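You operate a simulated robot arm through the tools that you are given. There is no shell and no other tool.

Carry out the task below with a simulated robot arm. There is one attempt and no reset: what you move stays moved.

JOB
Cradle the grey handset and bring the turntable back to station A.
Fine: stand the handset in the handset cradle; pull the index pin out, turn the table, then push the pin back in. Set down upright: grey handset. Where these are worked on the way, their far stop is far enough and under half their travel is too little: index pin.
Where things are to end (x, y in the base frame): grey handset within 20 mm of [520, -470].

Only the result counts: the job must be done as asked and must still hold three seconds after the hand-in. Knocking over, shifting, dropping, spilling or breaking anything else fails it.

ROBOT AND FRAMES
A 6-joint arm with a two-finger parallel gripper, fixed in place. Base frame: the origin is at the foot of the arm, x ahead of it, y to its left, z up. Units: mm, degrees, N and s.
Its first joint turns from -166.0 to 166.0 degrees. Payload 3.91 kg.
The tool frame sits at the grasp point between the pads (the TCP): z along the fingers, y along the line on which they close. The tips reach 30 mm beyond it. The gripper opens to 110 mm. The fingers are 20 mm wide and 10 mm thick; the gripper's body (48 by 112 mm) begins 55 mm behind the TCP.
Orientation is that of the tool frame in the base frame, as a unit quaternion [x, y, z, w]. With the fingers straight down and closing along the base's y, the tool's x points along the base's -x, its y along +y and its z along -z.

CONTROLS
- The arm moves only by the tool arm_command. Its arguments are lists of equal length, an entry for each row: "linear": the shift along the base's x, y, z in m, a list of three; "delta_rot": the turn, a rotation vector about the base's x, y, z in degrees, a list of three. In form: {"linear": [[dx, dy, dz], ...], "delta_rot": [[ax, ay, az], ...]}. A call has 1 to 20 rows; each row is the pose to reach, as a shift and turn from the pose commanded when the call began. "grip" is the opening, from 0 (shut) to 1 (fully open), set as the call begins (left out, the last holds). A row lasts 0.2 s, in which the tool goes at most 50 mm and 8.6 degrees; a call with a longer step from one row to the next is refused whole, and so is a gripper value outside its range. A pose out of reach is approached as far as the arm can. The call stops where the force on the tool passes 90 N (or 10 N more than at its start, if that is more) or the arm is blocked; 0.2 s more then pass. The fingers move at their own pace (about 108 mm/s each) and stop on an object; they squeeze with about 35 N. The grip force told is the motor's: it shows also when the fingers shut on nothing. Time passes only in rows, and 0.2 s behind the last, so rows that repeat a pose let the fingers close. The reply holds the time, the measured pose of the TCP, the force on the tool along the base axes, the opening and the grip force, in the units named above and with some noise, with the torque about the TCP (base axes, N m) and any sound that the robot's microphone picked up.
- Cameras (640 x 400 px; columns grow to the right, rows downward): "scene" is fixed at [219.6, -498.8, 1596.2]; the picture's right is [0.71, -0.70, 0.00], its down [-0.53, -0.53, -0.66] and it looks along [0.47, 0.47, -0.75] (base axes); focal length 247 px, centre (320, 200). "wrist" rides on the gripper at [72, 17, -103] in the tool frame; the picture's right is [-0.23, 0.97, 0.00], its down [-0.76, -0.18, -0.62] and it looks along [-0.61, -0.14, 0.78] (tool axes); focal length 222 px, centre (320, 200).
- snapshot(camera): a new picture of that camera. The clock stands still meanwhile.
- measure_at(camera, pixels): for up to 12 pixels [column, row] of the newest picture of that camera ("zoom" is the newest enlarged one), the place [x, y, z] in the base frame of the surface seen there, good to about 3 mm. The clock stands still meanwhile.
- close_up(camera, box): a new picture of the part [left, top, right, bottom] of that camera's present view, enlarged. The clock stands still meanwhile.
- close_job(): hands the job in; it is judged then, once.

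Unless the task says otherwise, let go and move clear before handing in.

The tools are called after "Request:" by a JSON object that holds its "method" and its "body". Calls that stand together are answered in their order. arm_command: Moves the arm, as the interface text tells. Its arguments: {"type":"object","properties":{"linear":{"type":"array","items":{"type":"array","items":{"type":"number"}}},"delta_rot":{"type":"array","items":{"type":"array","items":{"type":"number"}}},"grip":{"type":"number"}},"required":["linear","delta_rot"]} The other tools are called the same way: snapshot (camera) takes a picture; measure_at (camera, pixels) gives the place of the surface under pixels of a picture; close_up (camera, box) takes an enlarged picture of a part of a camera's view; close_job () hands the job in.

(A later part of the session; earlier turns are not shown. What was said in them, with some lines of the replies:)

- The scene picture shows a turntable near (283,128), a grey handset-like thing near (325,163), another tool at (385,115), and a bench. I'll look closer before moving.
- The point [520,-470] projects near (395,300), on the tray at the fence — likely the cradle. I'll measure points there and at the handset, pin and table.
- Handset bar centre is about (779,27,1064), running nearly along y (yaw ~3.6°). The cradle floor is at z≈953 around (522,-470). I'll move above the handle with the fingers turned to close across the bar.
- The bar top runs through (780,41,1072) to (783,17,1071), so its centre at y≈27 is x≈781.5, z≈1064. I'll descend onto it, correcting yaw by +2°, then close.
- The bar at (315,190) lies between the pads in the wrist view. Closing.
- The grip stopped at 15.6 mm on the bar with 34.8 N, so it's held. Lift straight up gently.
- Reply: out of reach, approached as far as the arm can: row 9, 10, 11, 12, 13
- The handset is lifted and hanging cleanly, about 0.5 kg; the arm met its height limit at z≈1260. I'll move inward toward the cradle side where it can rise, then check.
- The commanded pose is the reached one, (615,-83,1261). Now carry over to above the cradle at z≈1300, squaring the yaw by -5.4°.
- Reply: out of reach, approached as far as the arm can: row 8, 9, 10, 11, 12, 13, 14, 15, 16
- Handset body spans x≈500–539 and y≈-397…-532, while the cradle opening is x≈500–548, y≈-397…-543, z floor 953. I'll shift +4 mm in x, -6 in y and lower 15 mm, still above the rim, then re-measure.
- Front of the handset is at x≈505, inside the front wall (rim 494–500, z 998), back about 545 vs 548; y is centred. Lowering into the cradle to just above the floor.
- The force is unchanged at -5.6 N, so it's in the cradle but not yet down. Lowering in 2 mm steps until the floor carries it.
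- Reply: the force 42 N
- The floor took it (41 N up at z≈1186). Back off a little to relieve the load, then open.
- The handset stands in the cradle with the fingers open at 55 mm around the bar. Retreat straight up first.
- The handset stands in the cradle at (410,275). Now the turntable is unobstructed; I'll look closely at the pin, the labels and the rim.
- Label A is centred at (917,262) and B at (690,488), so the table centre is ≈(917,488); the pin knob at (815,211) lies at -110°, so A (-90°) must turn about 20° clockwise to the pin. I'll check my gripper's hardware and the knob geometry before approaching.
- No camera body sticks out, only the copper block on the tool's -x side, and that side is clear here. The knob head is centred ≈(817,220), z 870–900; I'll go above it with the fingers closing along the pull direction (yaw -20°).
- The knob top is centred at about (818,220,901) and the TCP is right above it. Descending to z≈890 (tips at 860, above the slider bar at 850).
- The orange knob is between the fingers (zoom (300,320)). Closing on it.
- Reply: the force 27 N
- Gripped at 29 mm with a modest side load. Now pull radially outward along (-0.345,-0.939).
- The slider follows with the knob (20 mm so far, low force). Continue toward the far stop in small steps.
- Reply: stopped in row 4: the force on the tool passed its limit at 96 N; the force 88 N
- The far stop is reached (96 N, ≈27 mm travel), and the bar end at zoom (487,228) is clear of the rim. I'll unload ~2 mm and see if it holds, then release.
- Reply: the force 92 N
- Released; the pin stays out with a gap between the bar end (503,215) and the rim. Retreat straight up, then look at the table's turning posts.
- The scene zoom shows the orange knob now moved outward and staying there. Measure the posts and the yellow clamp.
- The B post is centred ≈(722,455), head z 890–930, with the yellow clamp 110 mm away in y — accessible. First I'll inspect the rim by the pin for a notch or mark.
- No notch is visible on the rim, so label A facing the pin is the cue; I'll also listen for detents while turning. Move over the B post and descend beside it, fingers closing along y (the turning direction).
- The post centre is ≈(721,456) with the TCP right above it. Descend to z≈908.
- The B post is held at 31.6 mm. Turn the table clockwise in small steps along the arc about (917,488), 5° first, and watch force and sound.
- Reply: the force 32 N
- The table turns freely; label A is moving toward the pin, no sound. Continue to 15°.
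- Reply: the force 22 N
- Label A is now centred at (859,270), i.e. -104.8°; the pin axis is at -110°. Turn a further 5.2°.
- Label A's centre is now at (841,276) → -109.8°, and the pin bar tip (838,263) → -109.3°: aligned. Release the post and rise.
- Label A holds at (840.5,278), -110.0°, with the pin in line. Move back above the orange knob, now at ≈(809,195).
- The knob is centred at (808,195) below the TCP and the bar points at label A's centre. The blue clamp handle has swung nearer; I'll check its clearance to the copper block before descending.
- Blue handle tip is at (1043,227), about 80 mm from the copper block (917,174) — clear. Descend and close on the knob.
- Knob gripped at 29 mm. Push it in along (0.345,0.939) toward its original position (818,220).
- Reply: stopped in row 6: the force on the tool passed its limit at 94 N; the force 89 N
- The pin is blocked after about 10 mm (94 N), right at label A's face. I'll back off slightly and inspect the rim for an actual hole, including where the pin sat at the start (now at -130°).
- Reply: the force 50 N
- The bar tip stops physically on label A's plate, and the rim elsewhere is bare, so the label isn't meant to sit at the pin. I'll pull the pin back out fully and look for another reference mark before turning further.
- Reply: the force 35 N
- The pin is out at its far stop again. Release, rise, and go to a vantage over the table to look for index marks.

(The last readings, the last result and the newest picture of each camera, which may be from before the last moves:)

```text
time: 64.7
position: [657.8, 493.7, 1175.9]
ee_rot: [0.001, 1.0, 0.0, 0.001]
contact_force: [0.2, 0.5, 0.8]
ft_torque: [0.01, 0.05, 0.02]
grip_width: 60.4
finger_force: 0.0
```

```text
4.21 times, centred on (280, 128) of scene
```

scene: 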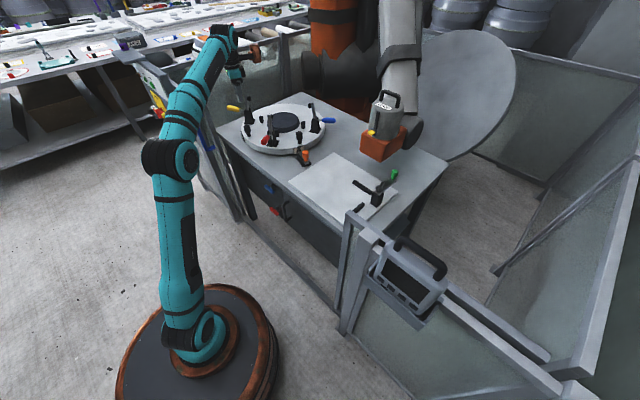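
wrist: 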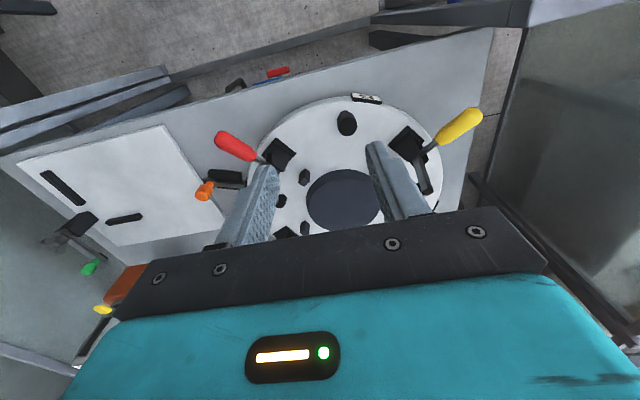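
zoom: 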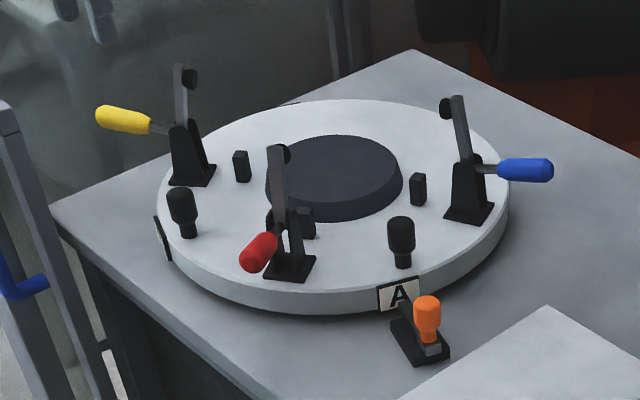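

Request:
{"method": "measure_at", "body": {"camera": "zoom", "pixels": [[62, 207], [225, 132], [400, 60], [160, 300], [250, 378], [545, 310], [400, 398], [165, 240], [290, 104]]}}

Request:
{"method": "close_up", "body": {"camera": "wrist", "box": [180, 70, 480, 250]}}

```text
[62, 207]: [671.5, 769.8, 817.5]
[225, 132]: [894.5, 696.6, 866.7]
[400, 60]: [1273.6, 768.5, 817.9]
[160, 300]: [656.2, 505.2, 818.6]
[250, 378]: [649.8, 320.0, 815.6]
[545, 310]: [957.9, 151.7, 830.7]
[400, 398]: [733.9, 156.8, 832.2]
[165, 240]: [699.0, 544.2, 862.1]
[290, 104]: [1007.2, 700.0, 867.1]
```

```text
2.13 times, centred on (330, 160) of wrist
```

zoom: 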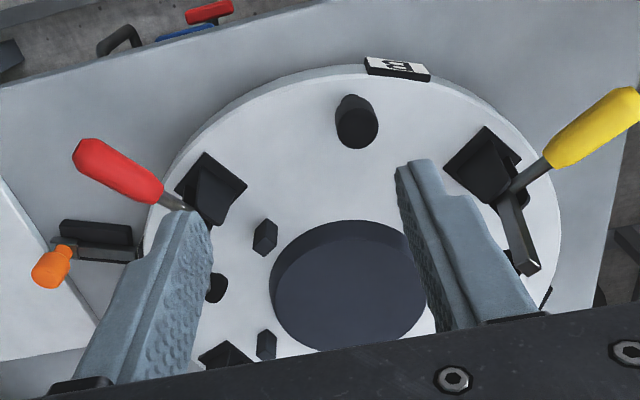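

Request:
{"method": "close_up", "body": {"camera": "scene", "box": [300, 95, 345, 140]}}

Request:
{"method": "close_up", "body": {"camera": "scene", "box": [255, 90, 305, 130]}}

Request:
{"method": "close_up", "body": {"camera": "scene", "box": [225, 110, 265, 150]}}

```text
8.89 times, centred on (322, 118) of scene
```

zoom: 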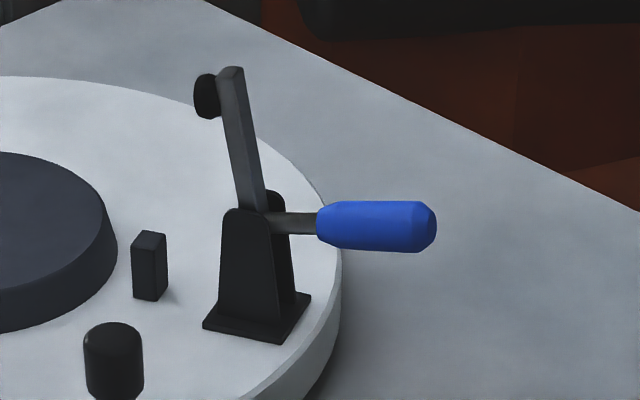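

```text
10.00 times, centred on (280, 110) of scene
```

zoom: 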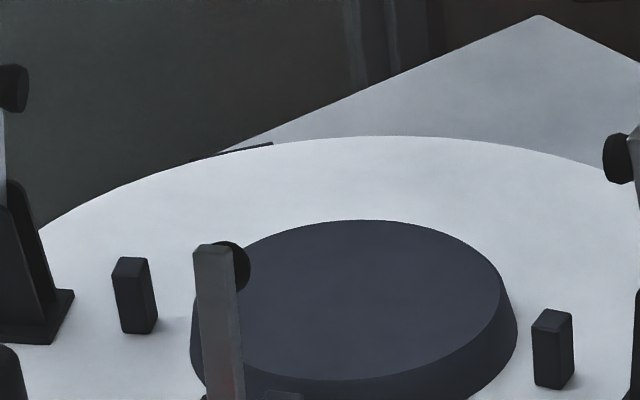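

```text
10.00 times, centred on (245, 130) of scene
```

zoom: 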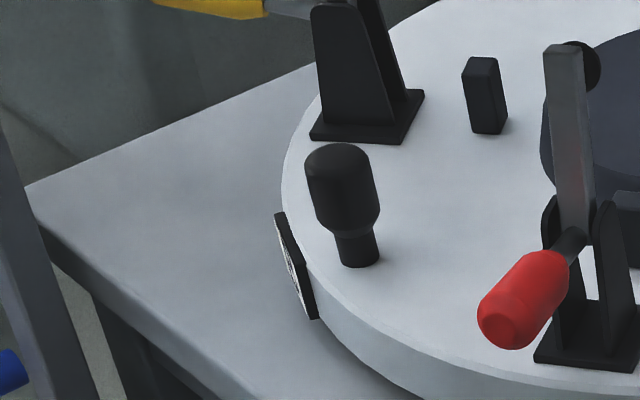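

Three labels exist (A, B, C at 90° spacing, none at 0°); at the start B squarely faced the bench front (-x) and A faced -y, with the pin engaged. The blocked label supports A being brought round to the front, one 90° index clockwise. I'll use the A post for this; measure it first.

Request:
{"method": "close_up", "body": {"camera": "scene", "box": [275, 110, 345, 165]}}

Request:
{"method": "measure_at", "body": {"camera": "zoom", "pixels": [[260, 200], [280, 215], [245, 215], [260, 190], [263, 235], [267, 262], [335, 140], [355, 40], [400, 130], [445, 130], [350, 190], [290, 130]]}}

```text
7.27 times, centred on (310, 138) of scene
```

zoom: 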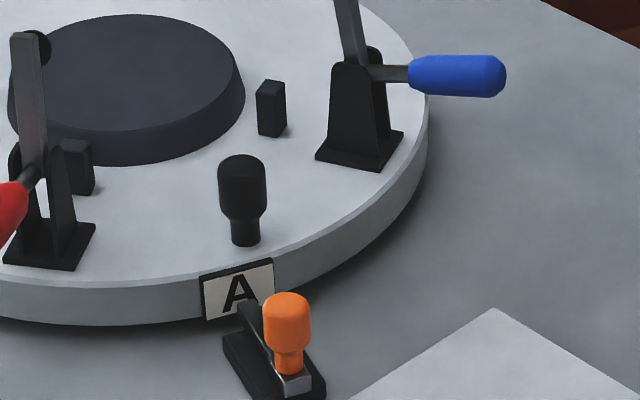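

```text
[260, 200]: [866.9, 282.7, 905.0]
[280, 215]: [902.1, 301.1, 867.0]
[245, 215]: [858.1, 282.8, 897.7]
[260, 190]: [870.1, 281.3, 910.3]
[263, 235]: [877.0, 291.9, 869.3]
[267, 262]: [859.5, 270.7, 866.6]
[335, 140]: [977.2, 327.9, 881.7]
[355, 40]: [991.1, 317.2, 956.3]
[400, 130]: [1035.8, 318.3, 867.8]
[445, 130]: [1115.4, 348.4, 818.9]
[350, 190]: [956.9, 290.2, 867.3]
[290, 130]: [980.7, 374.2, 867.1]
```

Request:
{"method": "measure_at", "body": {"camera": "zoom", "pixels": [[242, 162], [242, 180], [225, 180], [260, 180], [242, 210], [245, 240], [355, 150], [372, 75], [455, 75], [500, 75], [340, 5], [370, 165]]}}

```text
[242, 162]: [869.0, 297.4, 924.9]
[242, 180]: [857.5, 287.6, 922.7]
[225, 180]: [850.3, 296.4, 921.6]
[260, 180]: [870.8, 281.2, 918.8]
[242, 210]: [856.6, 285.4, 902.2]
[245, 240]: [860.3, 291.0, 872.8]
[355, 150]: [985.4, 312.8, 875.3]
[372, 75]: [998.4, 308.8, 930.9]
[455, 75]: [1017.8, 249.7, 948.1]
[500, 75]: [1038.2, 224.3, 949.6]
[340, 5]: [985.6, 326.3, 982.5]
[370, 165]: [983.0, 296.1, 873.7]
```

The A post is at ≈(868,298). I'll go round the red lever (staying high), turn the tool +75° so the fingers close tangentially, and stop above the post.

Request:
{"method": "arm_command", "body": {"linear": [[0.008, -0.035, -0.011], [0.016, -0.07, -0.022], [0.025, -0.11, -0.033], [0.033, -0.15, -0.045], [0.042, -0.18, -0.056], [0.06, -0.194, -0.06], [0.085, -0.195, -0.07], [0.11, -0.195, -0.08], [0.14, -0.196, -0.09], [0.17, -0.196, -0.1], [0.195, -0.196, -0.115], [0.21, -0.196, -0.126], [0.21, -0.196, -0.126]], "delta_rot": [[0, 0, 6.3], [0, 0, 12.6], [0, 0, 18.9], [0, 0, 25.2], [0, 0, 31.5], [0, 0, 37.8], [0, 0, 44.1], [0, 0, 50.4], [0, 0, 56.7], [0, 0, 63], [0, 0, 69.3], [0, 0, 75.5], [0, 0, 75.5]]}}

Request:
{"method": "snapshot", "body": {"camera": "wrist"}}

Request:
{"method": "close_up", "body": {"camera": "scene", "box": [220, 70, 350, 170]}}

```text
time: 67.5
position: [865.6, 299.4, 1052.3]
ee_rot: [-0.612, 0.791, 0.001, 0.001]
contact_force: [-0.3, 0.1, -0.7]
ft_torque: [-0.05, 0.0, -0.02]
grip_width: 60.6
finger_force: 0.0
```

```text
taken
```

wrist: 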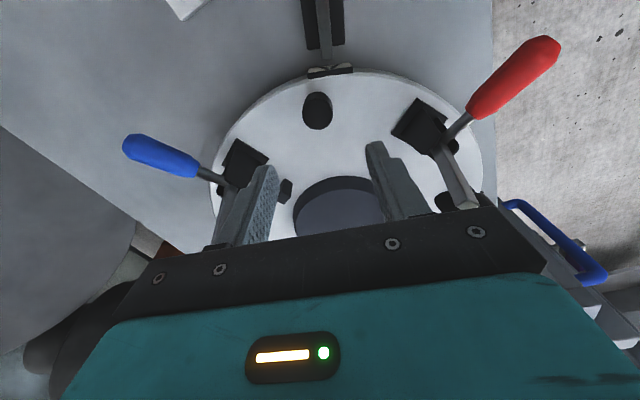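

```text
4.00 times, centred on (285, 120) of scene
```

zoom: 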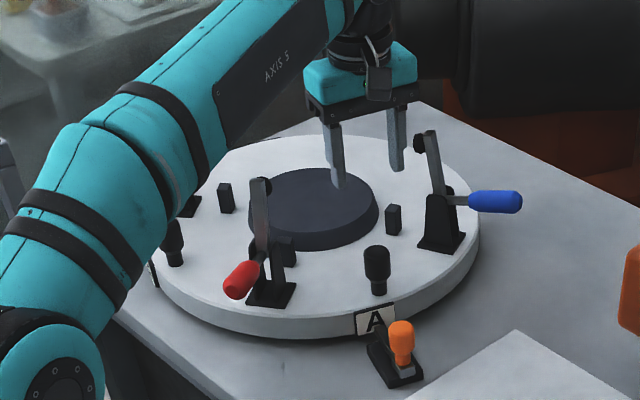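

Request:
{"method": "measure_at", "body": {"camera": "wrist", "pixels": [[317, 108], [305, 110], [330, 110], [317, 122], [317, 96], [260, 165], [470, 200], [455, 150], [510, 75]]}}

```text
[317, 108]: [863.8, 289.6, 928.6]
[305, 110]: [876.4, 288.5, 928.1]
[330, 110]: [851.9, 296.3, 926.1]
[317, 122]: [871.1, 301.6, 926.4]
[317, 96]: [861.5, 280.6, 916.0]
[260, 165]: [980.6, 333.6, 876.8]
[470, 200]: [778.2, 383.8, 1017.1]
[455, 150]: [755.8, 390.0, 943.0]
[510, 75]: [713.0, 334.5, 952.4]
```

The post centre is ≈(866,295.5). Shift -4 mm in y, descend to z≈908 and close.

Request:
{"method": "arm_command", "body": {"linear": [[0, -0.004, -0.035], [0, -0.004, -0.07], [0, -0.004, -0.1], [0, -0.004, -0.125], [0, -0.004, -0.14], [0, -0.004, -0.144], [0, -0.004, -0.144]], "delta_rot": [[0, 0, 0], [0, 0, 0], [0, 0, 0], [0, 0, 0], [0, 0, 0], [0, 0, 0], [0, 0, 0]]}}

Request:
{"method": "arm_command", "body": {"linear": [[0, 0, 0], [0, 0, 0], [0, 0, 0], [0, 0, 0]], "delta_rot": [[0, 0, 0], [0, 0, 0], [0, 0, 0], [0, 0, 0]], "grip": 0}}

Request:
{"method": "close_up", "body": {"camera": "scene", "box": [220, 70, 350, 170]}}

Request:
{"method": "snapshot", "body": {"camera": "wrist"}}

```text
time: 69.1
position: [866.0, 295.0, 907.4]
ee_rot: [-0.612, 0.791, 0.002, 0.0]
contact_force: [-0.2, 0.4, 0.2]
ft_torque: [0.0, 0.01, 0.01]
grip_width: 60.3
finger_force: 0.0
```

```text
time: 70.1
position: [866.7, 294.3, 908.1]
ee_rot: [-0.612, 0.791, 0.001, -0.001]
contact_force: [-2.3, -1.1, -2.5]
ft_torque: [0.04, -0.75, 0.22]
grip_width: 32.6
finger_force: 44.8
```

```text
4.00 times, centred on (285, 120) of scene
```

zoom: 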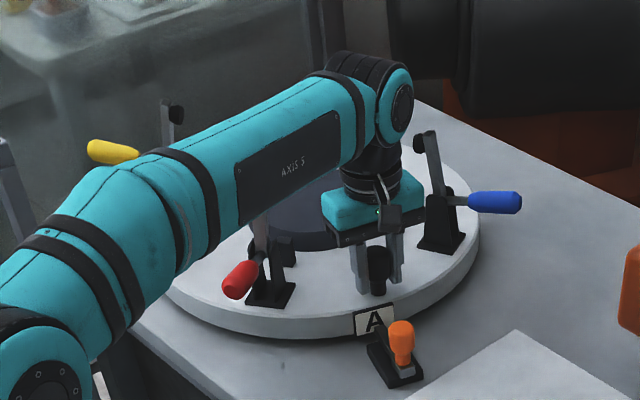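

```text
taken
```

wrist: 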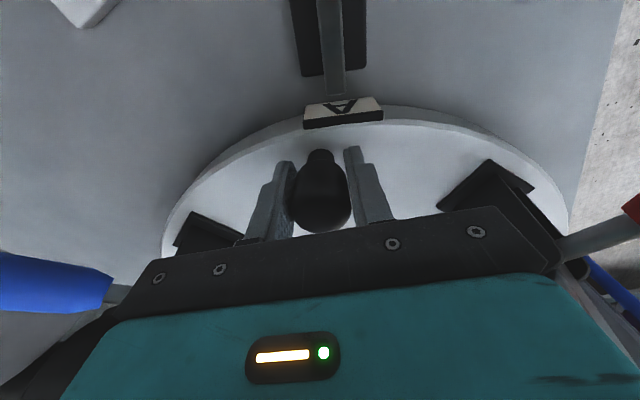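

The A post is held (32.6 mm) and surroundings are clear. Turn the table another 35° clockwise along the arc.

Request:
{"method": "arm_command", "body": {"linear": [[-0.0084, 0.0024, 0], [-0.0167, 0.0051, 0], [-0.0248, 0.0083, 0], [-0.0328, 0.0117, 0], [-0.0407, 0.0155, 0], [-0.0483, 0.0197, 0], [-0.0558, 0.0241, 0], [-0.0631, 0.0289, 0], [-0.0702, 0.0341, 0], [-0.077, 0.0395, 0], [-0.0836, 0.0452, 0], [-0.0899, 0.0512, 0], [-0.096, 0.0574, 0], [-0.1018, 0.064, 0], [-0.1018, 0.064, 0]], "delta_rot": [[0, 0, -2.5], [0, 0, -5], [0, 0, -7.5], [0, 0, -10], [0, 0, -12.5], [0, 0, -15], [0, 0, -17.5], [0, 0, -20], [0, 0, -22.5], [0, 0, -25], [0, 0, -27.5], [0, 0, -30], [0, 0, -32.5], [0, 0, -35], [0, 0, -35]]}}

Request:
{"method": "close_up", "body": {"camera": "scene", "box": [220, 70, 350, 170]}}

```text
time: 73.3
position: [765.0, 358.2, 906.9]
ee_rot: [-0.345, 0.938, 0.0, 0.001]
contact_force: [18.5, 17.5, 14.8]
ft_torque: [-0.89, -0.09, 0.05]
grip_width: 32.7
finger_force: 45.1
```

```text
4.00 times, centred on (285, 120) of scene
```

zoom: 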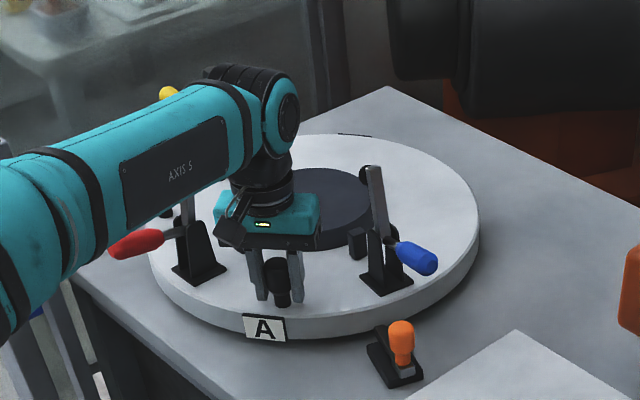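

The turn is smooth and A is coming round to the front. Continue about 32° more, with a small inward correction, then measure.

Request:
{"method": "arm_command", "body": {"linear": [[-0.005, 0.0073, 0], [-0.0097, 0.0144, 0], [-0.0144, 0.0216, 0], [-0.0189, 0.029, 0], [-0.0231, 0.0366, 0], [-0.0269, 0.0444, 0], [-0.0305, 0.0523, 0], [-0.0337, 0.0604, 0], [-0.0365, 0.0686, 0], [-0.039, 0.0769, 0], [-0.0411, 0.0853, 0], [-0.0429, 0.0938, 0], [-0.0443, 0.1024, 0], [-0.0443, 0.1024, 0]], "delta_rot": [[0, 0, -2.5], [0, 0, -5], [0, 0, -7.5], [0, 0, -10], [0, 0, -12.5], [0, 0, -15], [0, 0, -17.5], [0, 0, -20], [0, 0, -22.5], [0, 0, -25], [0, 0, -27.5], [0, 0, -30], [0, 0, -32.5], [0, 0, -32.5]]}}

Request:
{"method": "close_up", "body": {"camera": "scene", "box": [220, 70, 350, 170]}}

Request:
{"method": "close_up", "body": {"camera": "scene", "box": [235, 125, 275, 155]}}

```text
time: 76.3
position: [720.9, 462.5, 908.4]
ee_rot: [-0.069, 0.998, 0.0, 0.001]
contact_force: [-27.1, -0.8, -13.0]
ft_torque: [-0.37, -0.23, 0.23]
grip_width: 32.9
finger_force: 44.7
```

```text
4.00 times, centred on (285, 120) of scene
```

zoom: 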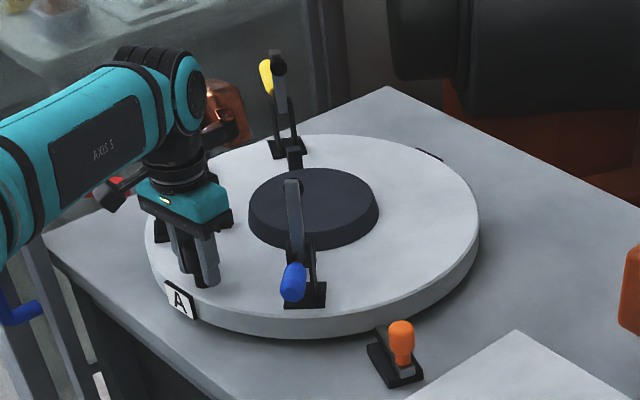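

```text
13.33 times, centred on (255, 140) of scene
```

zoom: 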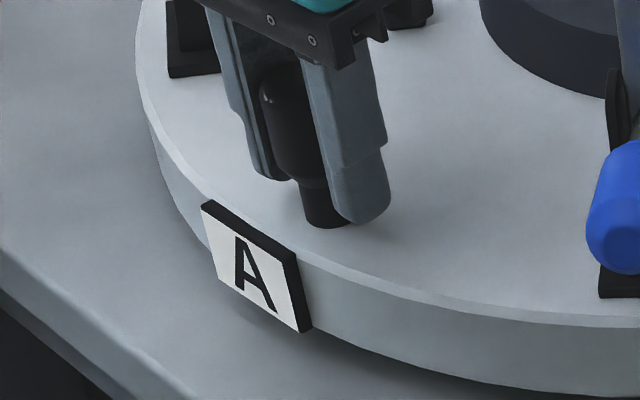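

Request:
{"method": "measure_at", "body": {"camera": "zoom", "pixels": [[204, 215], [216, 275], [288, 262], [305, 325], [235, 240], [270, 290], [255, 265], [222, 225]]}}

```text
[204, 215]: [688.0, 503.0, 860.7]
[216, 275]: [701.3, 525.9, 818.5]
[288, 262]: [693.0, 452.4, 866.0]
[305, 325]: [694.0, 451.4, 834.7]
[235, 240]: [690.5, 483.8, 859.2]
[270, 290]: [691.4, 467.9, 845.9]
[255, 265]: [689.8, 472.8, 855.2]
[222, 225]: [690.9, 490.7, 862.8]
```

Label A is now at about -177.7°, needing ≈2.3° more to sit squarely at the front where B was (centre y 488). Nudging the last bit.

Request:
{"method": "arm_command", "body": {"linear": [[-0.001, 0.002, 0], [-0.0015, 0.004, 0], [-0.002, 0.006, 0], [-0.0024, 0.008, 0], [-0.0024, 0.008, 0]], "delta_rot": [[0, 0, -0.6], [0, 0, -1.2], [0, 0, -1.8], [0, 0, -2.3], [0, 0, -2.3]]}}

Request:
{"method": "close_up", "body": {"camera": "scene", "box": [235, 125, 275, 155]}}

Request:
{"method": "measure_at", "body": {"camera": "zoom", "pixels": [[198, 200], [200, 215], [204, 235], [275, 255], [280, 275], [285, 300], [240, 250], [210, 225], [262, 265]]}}

```text
time: 77.5
position: [719.2, 468.4, 908.6]
ee_rot: [-0.049, 0.999, 0.001, 0.001]
contact_force: [27.3, 4.2, 14.8]
ft_torque: [-0.71, -0.21, 0.12]
grip_width: 32.5
finger_force: 45.0
```

```text
13.33 times, centred on (255, 140) of scene
```

zoom: 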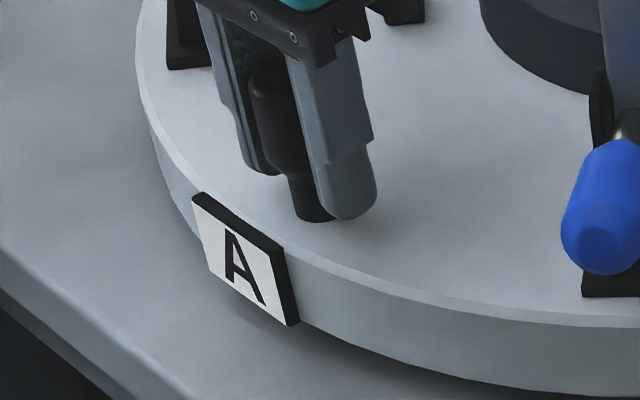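

```text
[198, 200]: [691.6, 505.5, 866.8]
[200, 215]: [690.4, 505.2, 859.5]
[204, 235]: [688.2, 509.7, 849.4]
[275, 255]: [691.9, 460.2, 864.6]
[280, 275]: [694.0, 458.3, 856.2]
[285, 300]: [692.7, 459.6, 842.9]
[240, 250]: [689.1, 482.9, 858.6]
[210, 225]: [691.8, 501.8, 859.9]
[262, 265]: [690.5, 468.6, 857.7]
```

Request:
{"method": "close_up", "body": {"camera": "scene", "box": [245, 130, 300, 165]}}

Request:
{"method": "close_up", "body": {"camera": "scene", "box": [235, 95, 335, 170]}}

```text
11.43 times, centred on (272, 148) of scene
```

zoom: 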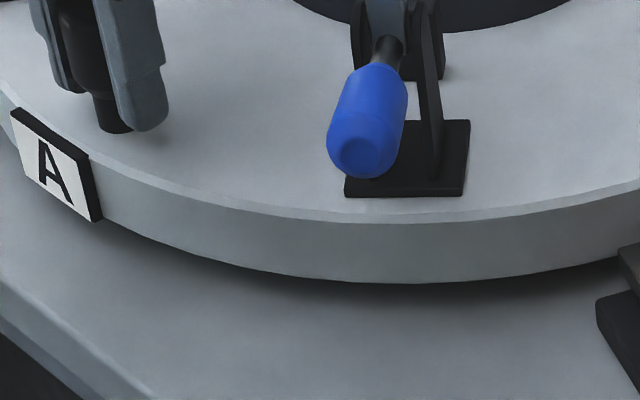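

```text
5.33 times, centred on (285, 132) of scene
```

zoom: 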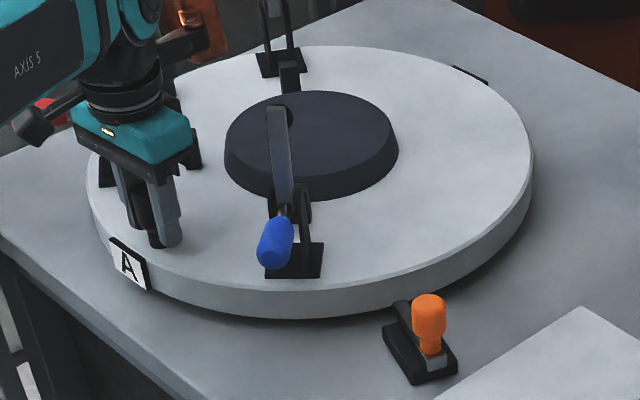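

Compared with B's place at the start (corner at (92,217)), A's corner is at (101,220) — about 1.3° short. Nudge that much.

Request:
{"method": "arm_command", "body": {"linear": [[0.0005, 0.0015, 0], [0.0007, 0.003, 0], [0.0008, 0.0045, 0], [0.0008, 0.0045, 0]], "delta_rot": [[0, 0, -0.5], [0, 0, -1], [0, 0, -1.3], [0, 0, -1.3]]}}

Request:
{"method": "close_up", "body": {"camera": "scene", "box": [245, 130, 300, 165]}}

```text
time: 78.5
position: [717.2, 471.2, 908.7]
ee_rot: [-0.038, 0.999, 0.001, 0.0]
contact_force: [11.9, -3.3, 13.6]
ft_torque: [-0.6, -0.45, 0.26]
grip_width: 32.8
finger_force: 45.5
```

```text
11.43 times, centred on (272, 148) of scene
```

zoom: 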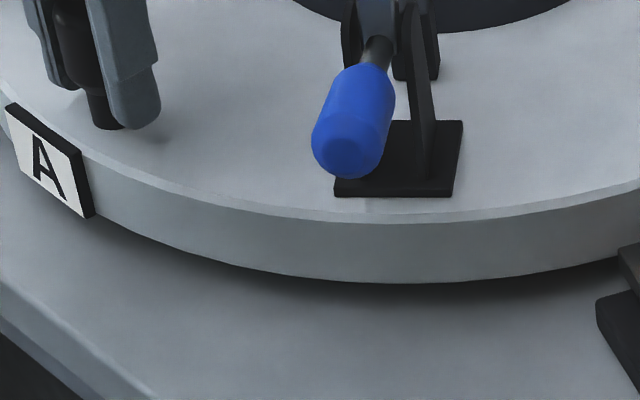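

A's label corner (93,217) now matches where B's was. Release the post, rise and return above the pin.

Request:
{"method": "arm_command", "body": {"linear": [[0, 0, 0], [0, 0, 0], [0, 0, 0]], "delta_rot": [[0, 0, 0], [0, 0, 0], [0, 0, 0]], "grip": 0.55}}

Request:
{"method": "arm_command", "body": {"linear": [[0, 0, 0.02], [0, 0, 0.06], [0, 0, 0.1], [0, 0, 0.14], [0, 0, 0.18], [0, 0, 0.195], [0.009, -0.028, 0.195], [0.018, -0.055, 0.195], [0.027, -0.083, 0.195], [0.036, -0.11, 0.195], [0.046, -0.138, 0.195], [0.055, -0.165, 0.195], [0.064, -0.193, 0.195], [0.073, -0.22, 0.19], [0.082, -0.248, 0.18], [0.091, -0.275, 0.17], [0.091, -0.275, 0.17]], "delta_rot": [[0, 0, 0], [0, 0, 0], [0, 0, 0], [0, 0, 0], [0, 0, 0], [0, 0, 0], [0, 0, -2.4], [0, 0, -4.8], [0, 0, -7.2], [0, 0, -9.6], [0, 0, -12], [0, 0, -14.4], [0, 0, -16.8], [0, 0, -19.2], [0, 0, -21.6], [0, 0, -24.4], [0, 0, -24.4]]}}

Request:
{"method": "snapshot", "body": {"camera": "wrist"}}

Request:
{"method": "close_up", "body": {"camera": "scene", "box": [245, 130, 300, 165]}}

Request:
{"method": "close_up", "body": {"camera": "scene", "box": [235, 95, 335, 170]}}

```text
time: 79.3
position: [719.0, 474.3, 908.0]
ee_rot: [-0.037, 0.999, 0.0, 0.0]
contact_force: [-0.1, 0.5, -0.2]
ft_torque: [-0.02, 0.01, 0.0]
grip_width: 60.2
finger_force: 0.0
```

```text
time: 82.9
position: [808.9, 197.3, 1077.6]
ee_rot: [0.175, 0.985, 0.0, 0.001]
contact_force: [0.7, 0.0, -0.2]
ft_torque: [0.01, 0.04, -0.02]
grip_width: 60.4
finger_force: 0.1
```

```text
taken
```

wrist: 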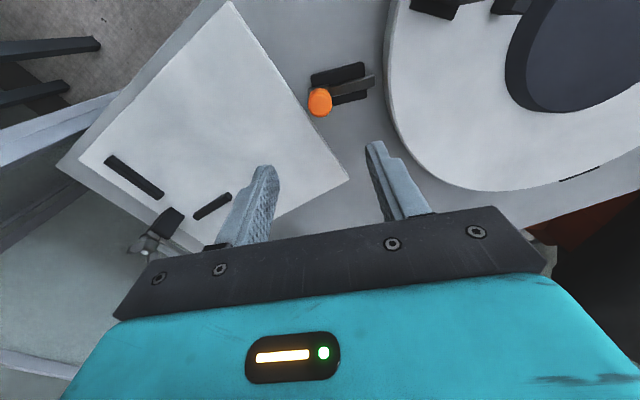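

```text
11.43 times, centred on (272, 148) of scene
```

zoom: 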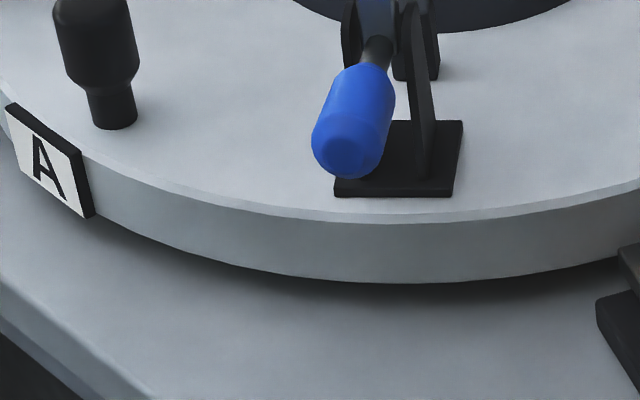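

```text
5.33 times, centred on (285, 132) of scene
```

zoom: 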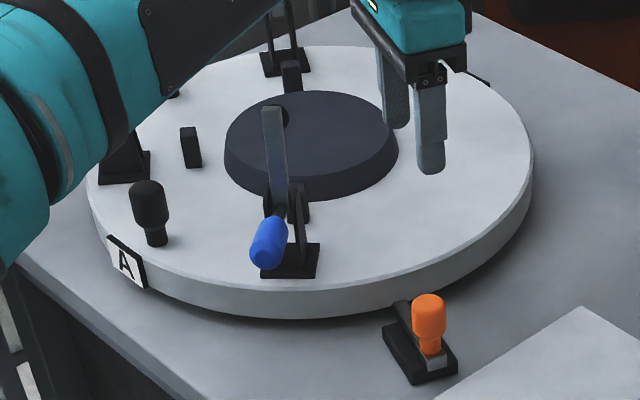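

The table stays put with A squarely at the front. Descend on the pin knob again and close.

Request:
{"method": "arm_command", "body": {"linear": [[-0.001, -0.002, -0.04], [-0.001, -0.002, -0.08], [-0.001, -0.002, -0.115], [-0.001, -0.002, -0.145], [-0.001, -0.002, -0.168], [-0.001, -0.002, -0.182], [-0.001, -0.002, -0.188], [-0.001, -0.002, -0.188]], "delta_rot": [[0, 0, 0], [0, 0, 0], [0, 0, 0], [0, 0, 0], [0, 0, 0], [0, 0, 0], [0, 0, 0], [0, 0, 0]]}}

Request:
{"method": "arm_command", "body": {"linear": [[0, 0, 0], [0, 0, 0], [0, 0, 0], [0, 0, 0]], "delta_rot": [[0, 0, 0], [0, 0, 0], [0, 0, 0], [0, 0, 0]], "grip": 0}}

Request:
{"method": "arm_command", "body": {"linear": [[0.001, 0.0028, 0], [0.0021, 0.0056, 0], [0.0031, 0.0085, 0], [0.0042, 0.0113, 0], [0.0052, 0.0141, 0], [0.0055, 0.015, 0], [0.0055, 0.015, 0]], "delta_rot": [[0, 0, 0], [0, 0, 0], [0, 0, 0], [0, 0, 0], [0, 0, 0], [0, 0, 0], [0, 0, 0]]}}

Request:
{"method": "close_up", "body": {"camera": "wrist", "box": [220, 0, 440, 240]}}

```text
time: 84.7
position: [807.5, 197.5, 890.3]
ee_rot: [0.174, 0.985, 0.0, 0.001]
contact_force: [0.7, 0.5, 0.0]
ft_torque: [-0.01, 0.01, 0.02]
grip_width: 60.4
finger_force: 0.0
```

```text
time: 85.7
position: [807.8, 196.5, 890.9]
ee_rot: [0.175, 0.985, 0.0, 0.001]
contact_force: [1.5, 1.3, -1.4]
ft_torque: [-0.05, -0.16, 0.49]
grip_width: 29.1
finger_force: 45.1
```

```text
time: 87.3
position: [813.0, 211.7, 890.0]
ee_rot: [0.175, 0.985, 0.0, 0.0]
contact_force: [-11.0, 3.3, -3.6]
ft_torque: [0.22, 0.93, 0.37]
grip_width: 29.4
finger_force: 45.3
```

```text
1.67 times, centred on (330, 120) of wrist
```

zoom: 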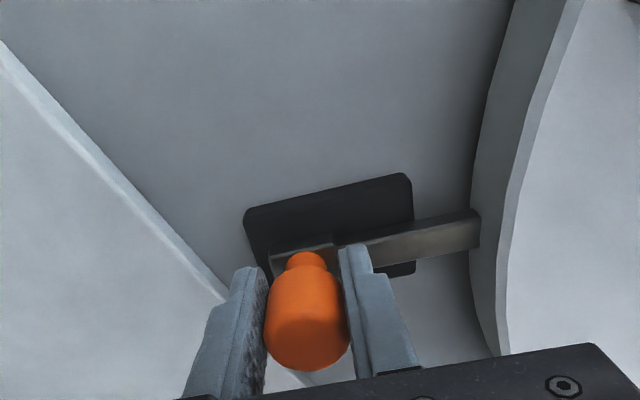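

It moved 16 mm freely and the tip is right at the rim. Push the remaining ~10 mm and see whether it enters.

Request:
{"method": "arm_command", "body": {"linear": [[0.0007, 0.0019, 0], [0.0014, 0.0038, 0], [0.0021, 0.0056, 0], [0.0028, 0.0075, 0], [0.0035, 0.0094, 0], [0.0035, 0.0094, 0]], "delta_rot": [[0, 0, 0], [0, 0, 0], [0, 0, 0], [0, 0, 0], [0, 0, 0], [0, 0, 0]]}}

Request:
{"method": "close_up", "body": {"camera": "wrist", "box": [220, 0, 440, 240]}}

```text
time: 88.7
position: [816.9, 219.4, 889.9]
ee_rot: [0.175, 0.985, 0.0, 0.0]
contact_force: [-38.0, -9.5, -8.9]
ft_torque: [0.08, 0.46, 0.18]
grip_width: 29.4
finger_force: 45.1
```

```text
1.67 times, centred on (330, 120) of wrist
```

zoom: 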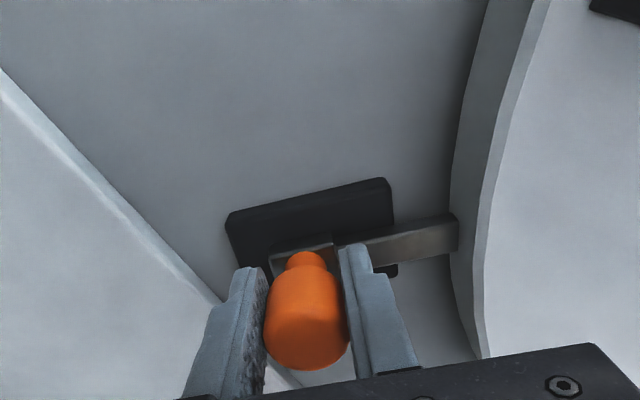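

The pin enters the rim here without being blocked, now at (817,219), its original depth. Press a little further to make sure it's at its inner stop and listen.

Request:
{"method": "arm_command", "body": {"linear": [[0.0005, 0.0014, 0], [0.001, 0.0028, 0], [0.0016, 0.0044, 0], [0.0016, 0.0044, 0]], "delta_rot": [[0, 0, 0], [0, 0, 0], [0, 0, 0], [0, 0, 0]]}}

Request:
{"method": "close_up", "body": {"camera": "wrist", "box": [220, 0, 440, 240]}}

Request:
{"method": "close_up", "body": {"camera": "scene", "box": [245, 130, 300, 165]}}

```text
time: 89.6
position: [819.1, 220.5, 891.5]
ee_rot: [0.176, 0.984, -0.003, 0.0]
contact_force: [-26.2, -76.1, 3.0]
ft_torque: [-0.3, -0.1, 0.13]
grip_width: 29.3
finger_force: 45.4
stopped in row 4: the force on the tool passed its limit at 92 N (the readings are from after the stop); the commanded pose is now the measured one
```

```text
1.67 times, centred on (330, 120) of wrist
```

zoom: 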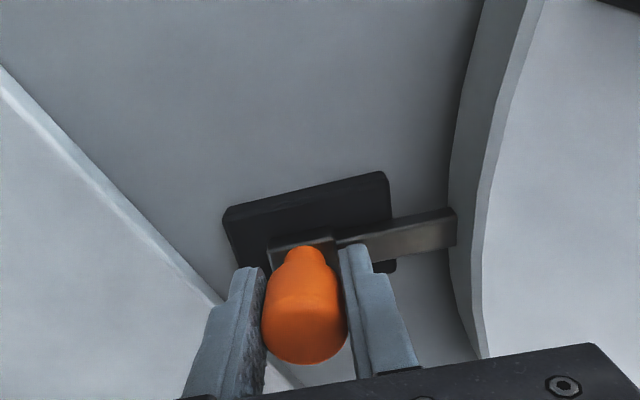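

```text
11.43 times, centred on (272, 148) of scene
```

zoom: 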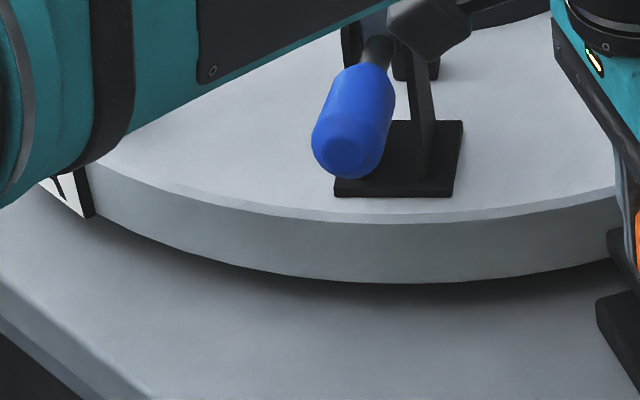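

The pin is at its inner stop (92 N at (819,220.5), the same depth as at the start). Relax the push and open the fingers.

Request:
{"method": "arm_command", "body": {"linear": [[-0.0005, -0.0014, 0], [-0.001, -0.0028, 0], [-0.001, -0.0028, 0]], "delta_rot": [[0, 0, 0], [0, 0, 0], [0, 0, 0]]}}

Request:
{"method": "arm_command", "body": {"linear": [[0, 0, 0], [0, 0, 0], [0, 0, 0], [0, 0, 0]], "delta_rot": [[0, 0, 0], [0, 0, 0], [0, 0, 0], [0, 0, 0]], "grip": 0.55}}

Request:
{"method": "close_up", "body": {"camera": "wrist", "box": [220, 0, 440, 240]}}

```text
time: 90.4
position: [817.9, 219.4, 891.4]
ee_rot: [0.174, 0.985, -0.001, 0.001]
contact_force: [6.2, -78.8, 17.4]
ft_torque: [-0.51, -0.11, 0.56]
grip_width: 29.4
finger_force: 44.5
```

```text
time: 91.4
position: [817.7, 224.1, 889.2]
ee_rot: [0.173, 0.985, -0.002, -0.001]
contact_force: [0.3, 0.0, 0.2]
ft_torque: [0.01, -0.01, -0.01]
grip_width: 60.5
finger_force: 0.0
```

```text
1.67 times, centred on (330, 120) of wrist
```

zoom: 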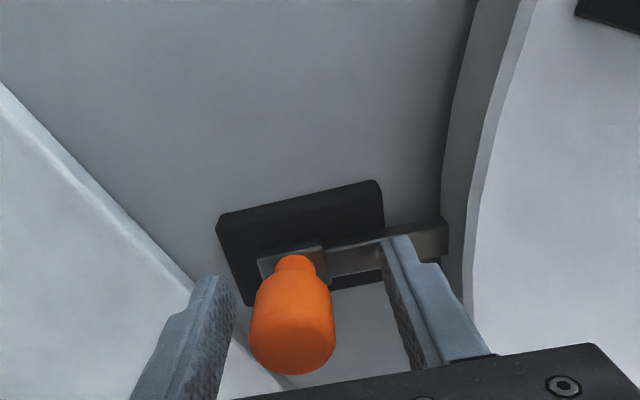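

Pin released and seated. Rise clear and take a final look at everything.

Request:
{"method": "arm_command", "body": {"linear": [[0, -0.002, 0.02], [0, -0.002, 0.05], [0, -0.002, 0.09], [0, -0.002, 0.13], [0, -0.002, 0.17], [0, -0.002, 0.2], [-0.03, -0.03, 0.22], [-0.06, -0.06, 0.24], [-0.09, -0.09, 0.26], [-0.12, -0.12, 0.28], [-0.15, -0.15, 0.3], [-0.18, -0.17, 0.32], [-0.21, -0.19, 0.34], [-0.24, -0.21, 0.35], [-0.24, -0.21, 0.35]], "delta_rot": [[0, 0, 0], [0, 0, 0], [0, 0, 0], [0, 0, 0], [0, 0, 0], [0, 0, 0], [0, 0, 0], [0, 0, 0], [0, 0, 0], [0, 0, 0], [0, 0, 0], [0, 0, 0], [0, 0, 0], [0, 0, 0], [0, 0, 0]]}}

Request:
{"method": "snapshot", "body": {"camera": "scene"}}

Request:
{"method": "close_up", "body": {"camera": "scene", "box": [235, 95, 335, 170]}}

Request:
{"method": "close_up", "body": {"camera": "scene", "box": [245, 130, 300, 165]}}

Request:
{"method": "close_up", "body": {"camera": "scene", "box": [350, 210, 470, 340]}}

```text
time: 94.6
position: [578.7, 14.4, 1238.6]
ee_rot: [0.173, 0.985, -0.002, -0.001]
contact_force: [1.0, -0.4, -1.2]
ft_torque: [0.0, 0.02, -0.02]
grip_width: 60.6
finger_force: 0.1
```

```text
taken
```

scene: 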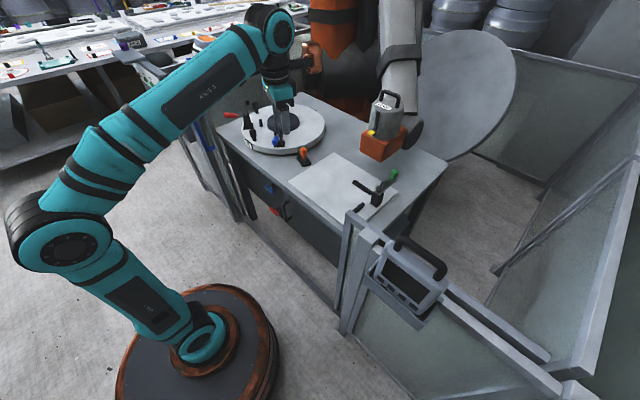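

```text
5.33 times, centred on (285, 132) of scene
```

zoom: 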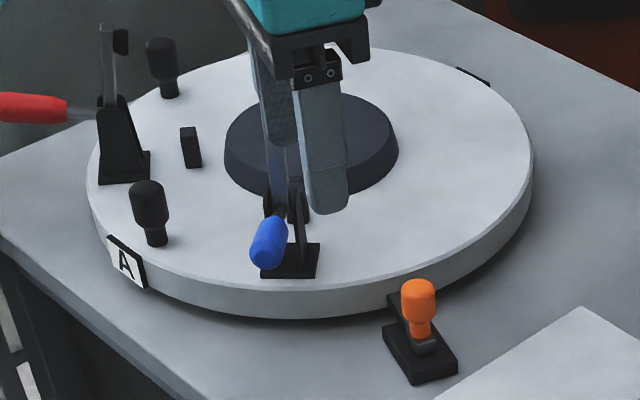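

```text
11.43 times, centred on (272, 148) of scene
```

zoom: 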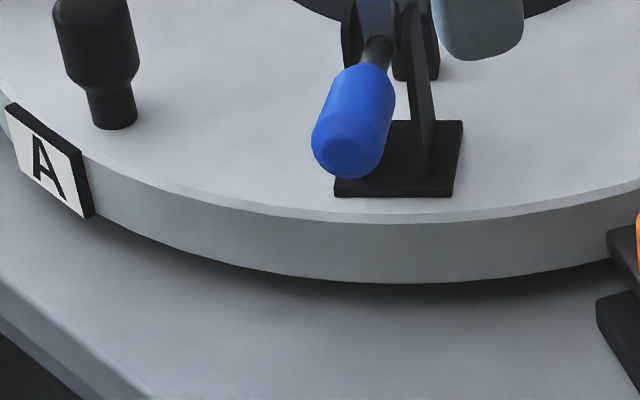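

```text
3.08 times, centred on (410, 275) of scene
```

zoom: 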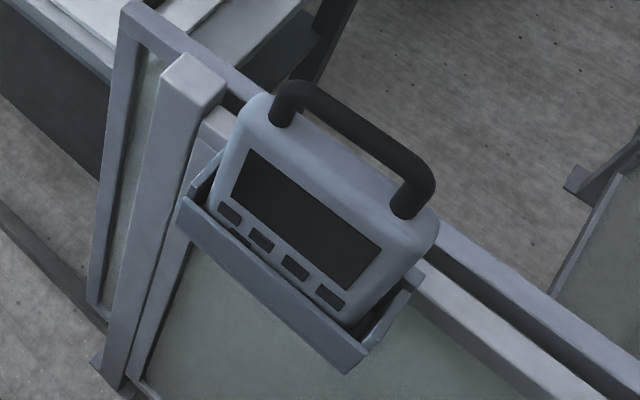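

The handset stands upright in its cradle at about (522,-470). Label A is square at the bench front, its corner at zoom (93,217), exactly where B's was at the start, and the orange pin is fully in at its starting depth. That A belongs at the front is my inference: with A at the pin, its plate blocked the pin, and here the pin goes home. The gripper is clear, so I'm handing in.

Request:
{"method": "close_job", "body": {}}

```text
The job is handed in.
```

I handed the job in with the handset in its cradle, the turntable turned 90° clockwise and the index pin back in. Whether this position counts as station A is my inference, because nothing on the bench marks it.

- **Handset:** it stands upright in the cradle, let go with the gripper at about (522, -470), about 2 mm from the target.
- **Turntable:** at the start, label B faced the front edge of the bench and label A faced the side. I took the letter facing the front as the current station, so I turned the table until A sat exactly where B had been.
- **First attempt:** I first turned label A about 20° to face the pin. The pin stopped against A's label plate, so I pulled it back out before turning further.
- **Index pin:** I pulled it to its far stop before each turn. At the final position it went in without blocking, to the same depth as at the start. I did not test whether it would also go in at other angles, so this does not prove the position is a station.

Nothing else was knocked or moved, apart from the clamps and posts that ride on the table. The gripper is open and clear of everything.
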